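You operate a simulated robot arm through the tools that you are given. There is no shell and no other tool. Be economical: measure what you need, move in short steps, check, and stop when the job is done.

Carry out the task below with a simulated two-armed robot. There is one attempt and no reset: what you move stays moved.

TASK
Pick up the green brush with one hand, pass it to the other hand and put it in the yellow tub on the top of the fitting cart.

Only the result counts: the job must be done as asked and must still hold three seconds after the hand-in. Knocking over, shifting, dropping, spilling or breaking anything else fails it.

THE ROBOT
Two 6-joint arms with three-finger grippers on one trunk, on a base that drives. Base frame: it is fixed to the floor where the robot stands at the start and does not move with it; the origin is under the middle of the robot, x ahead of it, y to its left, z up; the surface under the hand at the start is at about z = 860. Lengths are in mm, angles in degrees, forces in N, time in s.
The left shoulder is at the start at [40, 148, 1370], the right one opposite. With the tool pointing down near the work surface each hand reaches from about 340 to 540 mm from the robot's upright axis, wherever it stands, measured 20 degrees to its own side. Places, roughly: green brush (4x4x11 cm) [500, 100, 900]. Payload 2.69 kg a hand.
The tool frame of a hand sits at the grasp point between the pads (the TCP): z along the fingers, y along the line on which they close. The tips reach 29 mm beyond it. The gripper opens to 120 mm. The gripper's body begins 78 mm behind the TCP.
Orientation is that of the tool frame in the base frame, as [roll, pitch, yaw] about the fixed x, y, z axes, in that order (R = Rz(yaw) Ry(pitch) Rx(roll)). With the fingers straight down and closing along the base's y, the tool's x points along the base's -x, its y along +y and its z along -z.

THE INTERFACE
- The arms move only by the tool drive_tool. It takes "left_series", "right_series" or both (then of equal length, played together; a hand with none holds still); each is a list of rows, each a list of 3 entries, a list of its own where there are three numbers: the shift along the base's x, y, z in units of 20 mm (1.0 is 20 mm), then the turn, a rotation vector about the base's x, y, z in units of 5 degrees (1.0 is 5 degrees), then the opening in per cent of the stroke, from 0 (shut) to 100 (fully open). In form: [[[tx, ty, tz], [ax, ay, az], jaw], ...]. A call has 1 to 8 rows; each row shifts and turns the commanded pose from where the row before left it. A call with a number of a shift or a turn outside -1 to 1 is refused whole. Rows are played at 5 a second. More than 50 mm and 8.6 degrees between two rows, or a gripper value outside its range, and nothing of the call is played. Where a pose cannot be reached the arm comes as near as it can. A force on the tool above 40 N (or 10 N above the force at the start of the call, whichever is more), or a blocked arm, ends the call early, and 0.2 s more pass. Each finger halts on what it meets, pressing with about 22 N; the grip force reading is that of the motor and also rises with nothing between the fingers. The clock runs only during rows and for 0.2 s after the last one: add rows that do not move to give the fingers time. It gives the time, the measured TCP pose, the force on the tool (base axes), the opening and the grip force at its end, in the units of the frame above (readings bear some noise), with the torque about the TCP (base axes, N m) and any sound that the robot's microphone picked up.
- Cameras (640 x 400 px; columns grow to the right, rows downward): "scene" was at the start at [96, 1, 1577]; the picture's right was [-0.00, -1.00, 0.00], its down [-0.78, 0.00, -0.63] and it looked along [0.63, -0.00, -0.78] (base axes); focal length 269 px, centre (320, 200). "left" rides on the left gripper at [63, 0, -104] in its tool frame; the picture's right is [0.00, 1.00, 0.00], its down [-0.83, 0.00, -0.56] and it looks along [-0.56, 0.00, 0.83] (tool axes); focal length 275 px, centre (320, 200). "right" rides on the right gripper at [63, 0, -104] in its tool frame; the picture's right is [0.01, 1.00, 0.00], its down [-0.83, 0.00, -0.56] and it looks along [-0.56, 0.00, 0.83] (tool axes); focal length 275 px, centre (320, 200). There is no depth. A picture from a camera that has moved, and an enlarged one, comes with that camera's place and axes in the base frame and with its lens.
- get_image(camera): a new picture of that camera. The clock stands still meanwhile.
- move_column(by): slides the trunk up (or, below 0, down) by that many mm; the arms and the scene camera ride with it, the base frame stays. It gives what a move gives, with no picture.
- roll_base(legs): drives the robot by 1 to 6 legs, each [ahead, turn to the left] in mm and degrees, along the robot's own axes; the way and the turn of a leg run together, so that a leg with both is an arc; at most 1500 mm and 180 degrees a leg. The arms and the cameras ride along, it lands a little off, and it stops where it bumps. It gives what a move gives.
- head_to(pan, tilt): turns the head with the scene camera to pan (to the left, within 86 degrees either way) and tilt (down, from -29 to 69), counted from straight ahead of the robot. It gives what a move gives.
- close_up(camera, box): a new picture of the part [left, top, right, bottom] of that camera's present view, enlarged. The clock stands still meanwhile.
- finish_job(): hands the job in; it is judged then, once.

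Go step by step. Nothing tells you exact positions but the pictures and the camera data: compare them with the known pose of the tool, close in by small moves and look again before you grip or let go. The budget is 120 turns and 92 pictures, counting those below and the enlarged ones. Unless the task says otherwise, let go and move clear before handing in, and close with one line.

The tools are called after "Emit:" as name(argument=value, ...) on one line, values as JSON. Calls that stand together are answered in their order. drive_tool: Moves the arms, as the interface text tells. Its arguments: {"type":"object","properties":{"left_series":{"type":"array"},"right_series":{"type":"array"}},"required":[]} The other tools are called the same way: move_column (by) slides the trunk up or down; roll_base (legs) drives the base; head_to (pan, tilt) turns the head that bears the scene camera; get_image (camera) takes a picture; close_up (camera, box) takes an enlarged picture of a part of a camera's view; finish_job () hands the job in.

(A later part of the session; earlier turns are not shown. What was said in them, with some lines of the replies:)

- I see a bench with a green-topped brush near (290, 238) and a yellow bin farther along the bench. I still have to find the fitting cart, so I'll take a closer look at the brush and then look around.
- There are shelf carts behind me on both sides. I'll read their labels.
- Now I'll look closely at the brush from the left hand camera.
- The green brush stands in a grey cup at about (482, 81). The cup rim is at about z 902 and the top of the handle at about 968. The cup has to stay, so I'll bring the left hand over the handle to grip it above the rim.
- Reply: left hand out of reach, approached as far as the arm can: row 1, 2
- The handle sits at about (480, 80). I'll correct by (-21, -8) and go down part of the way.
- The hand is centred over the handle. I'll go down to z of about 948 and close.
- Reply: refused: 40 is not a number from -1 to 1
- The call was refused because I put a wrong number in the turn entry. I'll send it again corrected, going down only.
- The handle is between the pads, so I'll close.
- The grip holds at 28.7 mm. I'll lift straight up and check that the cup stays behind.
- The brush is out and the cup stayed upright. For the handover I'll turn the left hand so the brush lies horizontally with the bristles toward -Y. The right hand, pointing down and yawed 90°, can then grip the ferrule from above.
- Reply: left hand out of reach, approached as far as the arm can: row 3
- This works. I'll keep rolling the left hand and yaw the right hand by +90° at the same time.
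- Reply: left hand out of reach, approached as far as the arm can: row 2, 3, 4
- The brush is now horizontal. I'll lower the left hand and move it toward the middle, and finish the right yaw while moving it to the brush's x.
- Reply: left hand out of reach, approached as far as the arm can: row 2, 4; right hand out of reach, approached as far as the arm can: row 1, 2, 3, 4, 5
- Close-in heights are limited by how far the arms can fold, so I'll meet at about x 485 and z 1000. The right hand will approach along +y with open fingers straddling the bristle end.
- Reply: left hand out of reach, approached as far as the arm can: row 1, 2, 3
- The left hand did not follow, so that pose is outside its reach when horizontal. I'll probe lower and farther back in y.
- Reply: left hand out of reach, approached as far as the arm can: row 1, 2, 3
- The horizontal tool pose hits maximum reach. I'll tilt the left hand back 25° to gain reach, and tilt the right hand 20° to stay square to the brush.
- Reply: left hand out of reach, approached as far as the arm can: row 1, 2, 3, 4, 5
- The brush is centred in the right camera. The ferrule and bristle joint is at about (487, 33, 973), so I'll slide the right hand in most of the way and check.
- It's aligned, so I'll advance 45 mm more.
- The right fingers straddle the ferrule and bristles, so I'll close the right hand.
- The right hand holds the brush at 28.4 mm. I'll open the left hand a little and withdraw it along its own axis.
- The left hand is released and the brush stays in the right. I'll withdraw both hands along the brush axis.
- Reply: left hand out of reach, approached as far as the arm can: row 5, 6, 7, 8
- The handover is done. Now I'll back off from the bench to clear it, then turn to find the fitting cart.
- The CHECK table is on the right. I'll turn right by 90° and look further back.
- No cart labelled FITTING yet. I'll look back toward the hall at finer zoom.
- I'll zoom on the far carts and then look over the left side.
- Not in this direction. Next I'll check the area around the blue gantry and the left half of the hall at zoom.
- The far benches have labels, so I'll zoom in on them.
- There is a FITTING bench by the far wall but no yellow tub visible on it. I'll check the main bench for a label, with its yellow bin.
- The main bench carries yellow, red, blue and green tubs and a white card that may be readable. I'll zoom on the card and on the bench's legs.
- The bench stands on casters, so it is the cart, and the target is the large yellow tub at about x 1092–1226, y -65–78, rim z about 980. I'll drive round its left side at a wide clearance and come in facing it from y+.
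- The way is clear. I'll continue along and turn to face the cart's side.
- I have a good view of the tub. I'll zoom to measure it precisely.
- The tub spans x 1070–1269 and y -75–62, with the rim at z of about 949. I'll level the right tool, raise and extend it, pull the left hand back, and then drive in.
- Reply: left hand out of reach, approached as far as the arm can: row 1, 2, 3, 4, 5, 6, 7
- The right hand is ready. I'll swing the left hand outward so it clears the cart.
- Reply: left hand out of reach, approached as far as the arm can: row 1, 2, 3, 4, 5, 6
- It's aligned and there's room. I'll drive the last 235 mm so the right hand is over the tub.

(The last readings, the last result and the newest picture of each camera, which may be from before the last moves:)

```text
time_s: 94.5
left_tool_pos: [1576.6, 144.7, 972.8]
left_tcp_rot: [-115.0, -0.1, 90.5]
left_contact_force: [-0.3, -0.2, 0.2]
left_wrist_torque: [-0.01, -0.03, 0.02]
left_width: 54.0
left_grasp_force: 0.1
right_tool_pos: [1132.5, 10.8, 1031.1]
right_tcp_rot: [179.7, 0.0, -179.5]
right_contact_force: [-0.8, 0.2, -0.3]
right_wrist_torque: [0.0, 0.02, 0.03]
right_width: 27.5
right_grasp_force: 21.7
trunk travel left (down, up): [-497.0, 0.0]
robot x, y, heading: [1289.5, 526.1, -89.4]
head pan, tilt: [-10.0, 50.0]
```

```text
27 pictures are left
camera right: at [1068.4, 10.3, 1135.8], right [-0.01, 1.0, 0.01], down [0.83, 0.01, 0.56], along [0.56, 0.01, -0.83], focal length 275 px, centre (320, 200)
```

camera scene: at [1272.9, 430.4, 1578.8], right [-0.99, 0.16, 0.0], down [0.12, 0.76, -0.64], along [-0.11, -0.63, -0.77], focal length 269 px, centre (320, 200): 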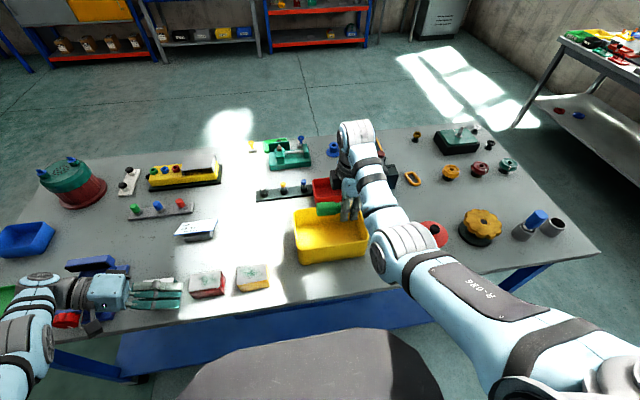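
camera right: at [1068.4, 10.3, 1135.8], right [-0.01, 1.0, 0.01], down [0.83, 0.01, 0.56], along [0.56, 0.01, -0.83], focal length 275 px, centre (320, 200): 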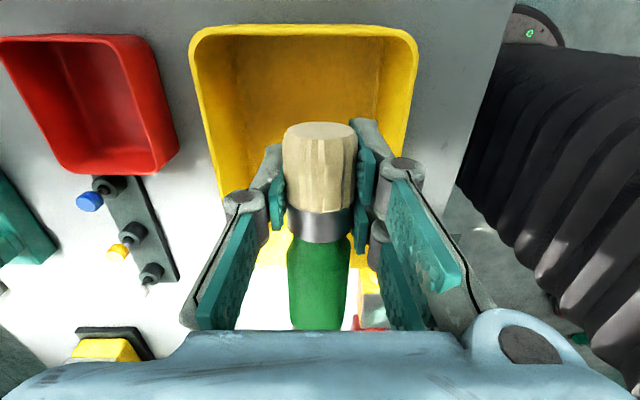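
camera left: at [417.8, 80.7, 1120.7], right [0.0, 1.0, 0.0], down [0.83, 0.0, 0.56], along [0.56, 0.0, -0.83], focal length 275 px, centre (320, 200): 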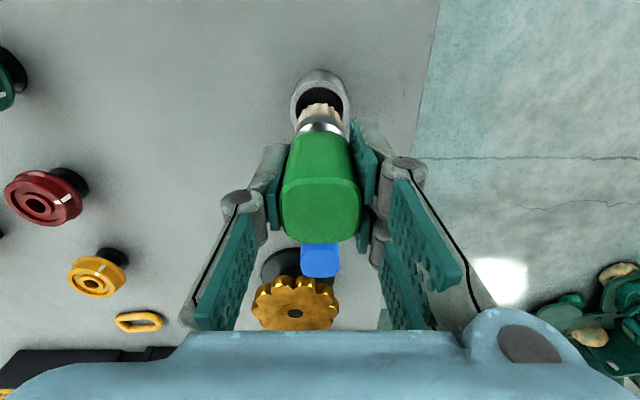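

The hand is over the tub, which measures x 1075–1271 and y -63–68. I'll shift slightly and go down inside.

Emit:
drive_tool(right_series=[[[0.5, -0.3, -0.8], [0, 0, 0], 0], [[0, 0, -0.9], [0, 0, 0], 0], [[0, 0, -0.9], [0, 0, 0], 0], [[0, 0, -0.9], [0, 0, 0], 0], [[0, 0, -0.9], [0, 0, 0], 0], [[0, 0, -0.8], [0, 0, 0], 0], [[0, 0, 0], [0, 0, 0], 0]])

Emit:
get_image(camera="right")

Emit:
close_up(camera="scene", box=[260, 160, 420, 280])

```text
time_s: 96.1
left_tool_pos: [1575.9, 144.9, 973.0]
left_tcp_rot: [-114.9, -0.2, 90.4]
left_contact_force: [0.1, -0.7, 0.1]
left_wrist_torque: [0.0, -0.01, 0.03]
left_width: 54.2
left_grasp_force: 0.1
right_tool_pos: [1142.3, 3.8, 926.3]
right_tcp_rot: [179.6, 0.0, -179.4]
right_contact_force: [0.4, 0.6, 0.3]
right_wrist_torque: [0.01, 0.04, 0.01]
right_width: 27.4
right_grasp_force: 21.7
trunk travel left (down, up): [-497.0, 0.0]
robot x, y, heading: [1284.8, 523.8, -89.4]
head pan, tilt: [-10.0, 50.0]
```

```text
26 pictures are left
camera right: at [1078.5, 3.4, 1031.7], right [-0.01, 1.0, 0.01], down [0.83, 0.01, 0.56], along [0.56, 0.01, -0.83], focal length 275 px, centre (320, 200)
```

right: 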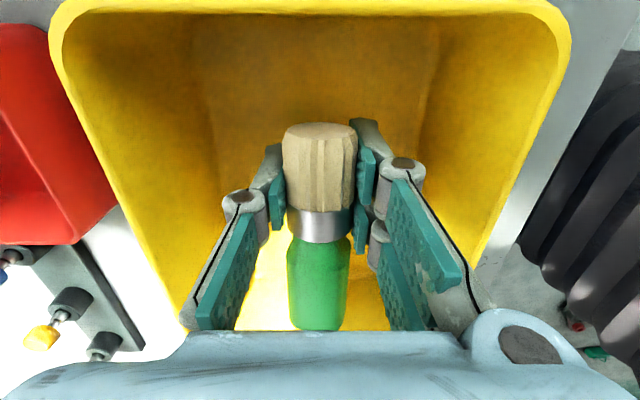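

```text
3.33 times, centred on (340, 220) of scene
camera zoom: at [1272.9, 429.9, 1578.7], right [-0.99, 0.16, 0.0], down [0.13, 0.76, -0.64], along [-0.11, -0.63, -0.77], focal length 898 px, centre (253, 133)
```

zoom: 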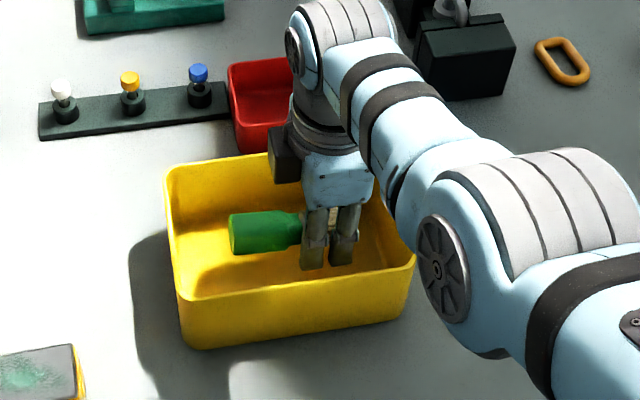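

It's well inside. I'll go 18 mm lower and open gently.

Emit:
drive_tool(right_series=[[[0, 0, -0.5], [0, 0, 0], 0], [[0, 0, -0.4], [0, 0, 0], 0], [[0, 0, 0], [0, 0, 0], 0], [[0, 0, 0], [0, 0, 0], 32], [[0, 0, 0], [0, 0, 0], 42], [[0, 0, 0], [0, 0, 0], 48], [[0, 0, 0], [0, 0, 0], 48], [[0, 0, 0], [0, 0, 0], 48]])

Emit:
get_image(camera="right")

```text
time_s: 97.9
left_tool_pos: [1576.0, 144.5, 972.6]
left_tcp_rot: [-114.9, -0.1, 90.5]
left_contact_force: [0.4, -0.3, 0.3]
left_wrist_torque: [-0.02, 0.0, 0.0]
left_width: 54.0
left_grasp_force: 0.0
right_tool_pos: [1141.4, 9.9, 912.9]
right_tcp_rot: [179.6, 0.0, -179.5]
right_contact_force: [0.4, 0.2, 0.0]
right_wrist_torque: [-0.03, -0.01, 0.03]
right_width: 57.6
right_grasp_force: 0.1
right hand out of reach, approached as far as the arm can: row 1
trunk travel left (down, up): [-497.0, 0.0]
robot x, y, heading: [1284.7, 524.6, -89.6]
head pan, tilt: [-10.0, 50.0]
```

```text
24 pictures are left
camera right: at [1077.5, 8.6, 1016.3], right [-0.01, 1.0, 0.01], down [0.83, 0.01, 0.56], along [0.56, 0.01, -0.83], focal length 275 px, centre (320, 200)
```

right: 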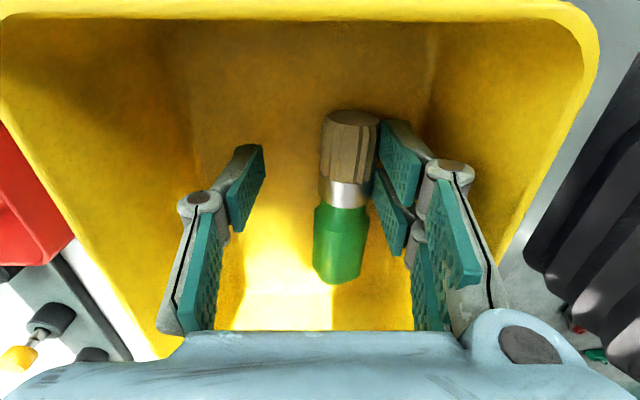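

The brush lies on the tub floor and is free of the hand. I'll raise the hand straight up.

Emit:
drive_tool(right_series=[[[0, 0, 0.6], [0, 0, 0], 48], [[0, 0, 0.9], [0, 0, 0], 48], [[0, 0, 0.9], [0, 0, 0], 48], [[0, 0, 0.9], [0, 0, 0], 48], [[0, 0, 0.9], [0, 0, 0], 48], [[0, 0, 0.9], [0, 0, 0], 48], [[0, 0, 0.9], [0, 0, 0], 48], [[0, 0, 0], [0, 0, 0], 48]])

Emit:
get_image(camera="right")

```text
time_s: 99.7
left_tool_pos: [1576.5, 145.2, 973.7]
left_tcp_rot: [-115.0, -0.1, 90.5]
left_contact_force: [0.3, -0.5, -0.2]
left_wrist_torque: [0.02, -0.03, -0.04]
left_width: 54.1
left_grasp_force: 0.0
right_tool_pos: [1142.2, 6.7, 1031.2]
right_tcp_rot: [179.7, -0.1, -179.4]
right_contact_force: [-1.3, -0.4, -0.7]
right_wrist_torque: [0.03, 0.01, 0.01]
right_width: 57.6
right_grasp_force: 0.1
trunk travel left (down, up): [-497.0, 0.0]
robot x, y, heading: [1289.5, 528.5, -89.3]
head pan, tilt: [-10.0, 50.0]
```

```text
23 pictures are left
camera right: at [1078.1, 6.4, 1135.2], right [-0.01, 1.0, 0.01], down [0.83, 0.01, 0.56], along [0.56, 0.01, -0.83], focal length 275 px, centre (320, 200)
```

right: 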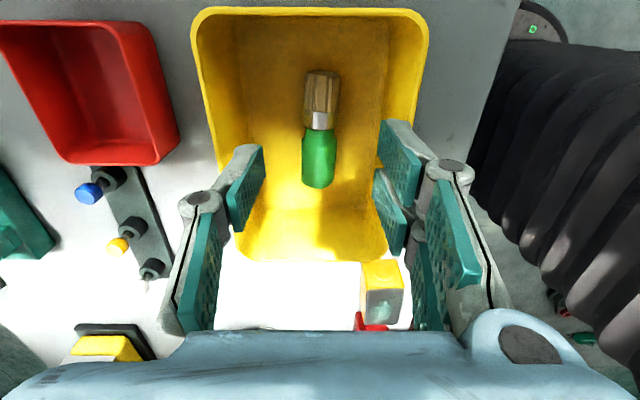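

The brush lies in the yellow tub, which has not moved, and the hand is clear above it. I'll back the robot straight off and check once more.

Emit:
roll_base(legs=[[-350, 0]])

Emit:
get_image(camera="scene")

```text
time_s: 102.0
left_tool_pos: [1572.2, 493.5, 971.9]
left_tcp_rot: [-114.9, -0.3, 90.6]
left_contact_force: [-0.1, -0.6, 0.0]
left_wrist_torque: [0.01, 0.03, -0.01]
left_width: 53.9
left_grasp_force: 0.0
right_tool_pos: [1137.8, 356.6, 1028.4]
right_tcp_rot: [179.5, 0.0, -179.6]
right_contact_force: [-0.1, -0.3, 0.9]
right_wrist_torque: [0.05, 0.01, -0.01]
right_width: 57.7
right_grasp_force: 0.1
trunk travel left (down, up): [-497.0, 0.0]
robot x, y, heading: [1281.5, 878.3, -89.1]
head pan, tilt: [-10.0, 50.0]
```

```text
22 pictures are left
camera scene: at [1269.5, 777.6, 1578.4], right [-0.99, 0.16, 0.0], down [0.13, 0.76, -0.64], along [-0.11, -0.63, -0.77], focal length 269 px, centre (320, 200)
```

scene: 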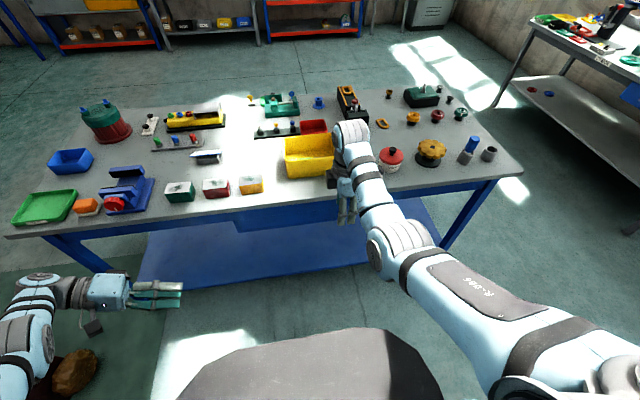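

Everything on the cart is standing where it was and both hands are clear, so I'm handing in.

Emit:
finish_job()

```text
The job is handed in.
```

The green brush was picked up with the left hand, passed to the right and laid in the yellow tub on the cart. No sign on the cart says "fitting": I took the wheeled bench to be the fitting cart because it stands on casters and carries the yellow tub, while the bench signed FITTING by the far wall showed no yellow tub.
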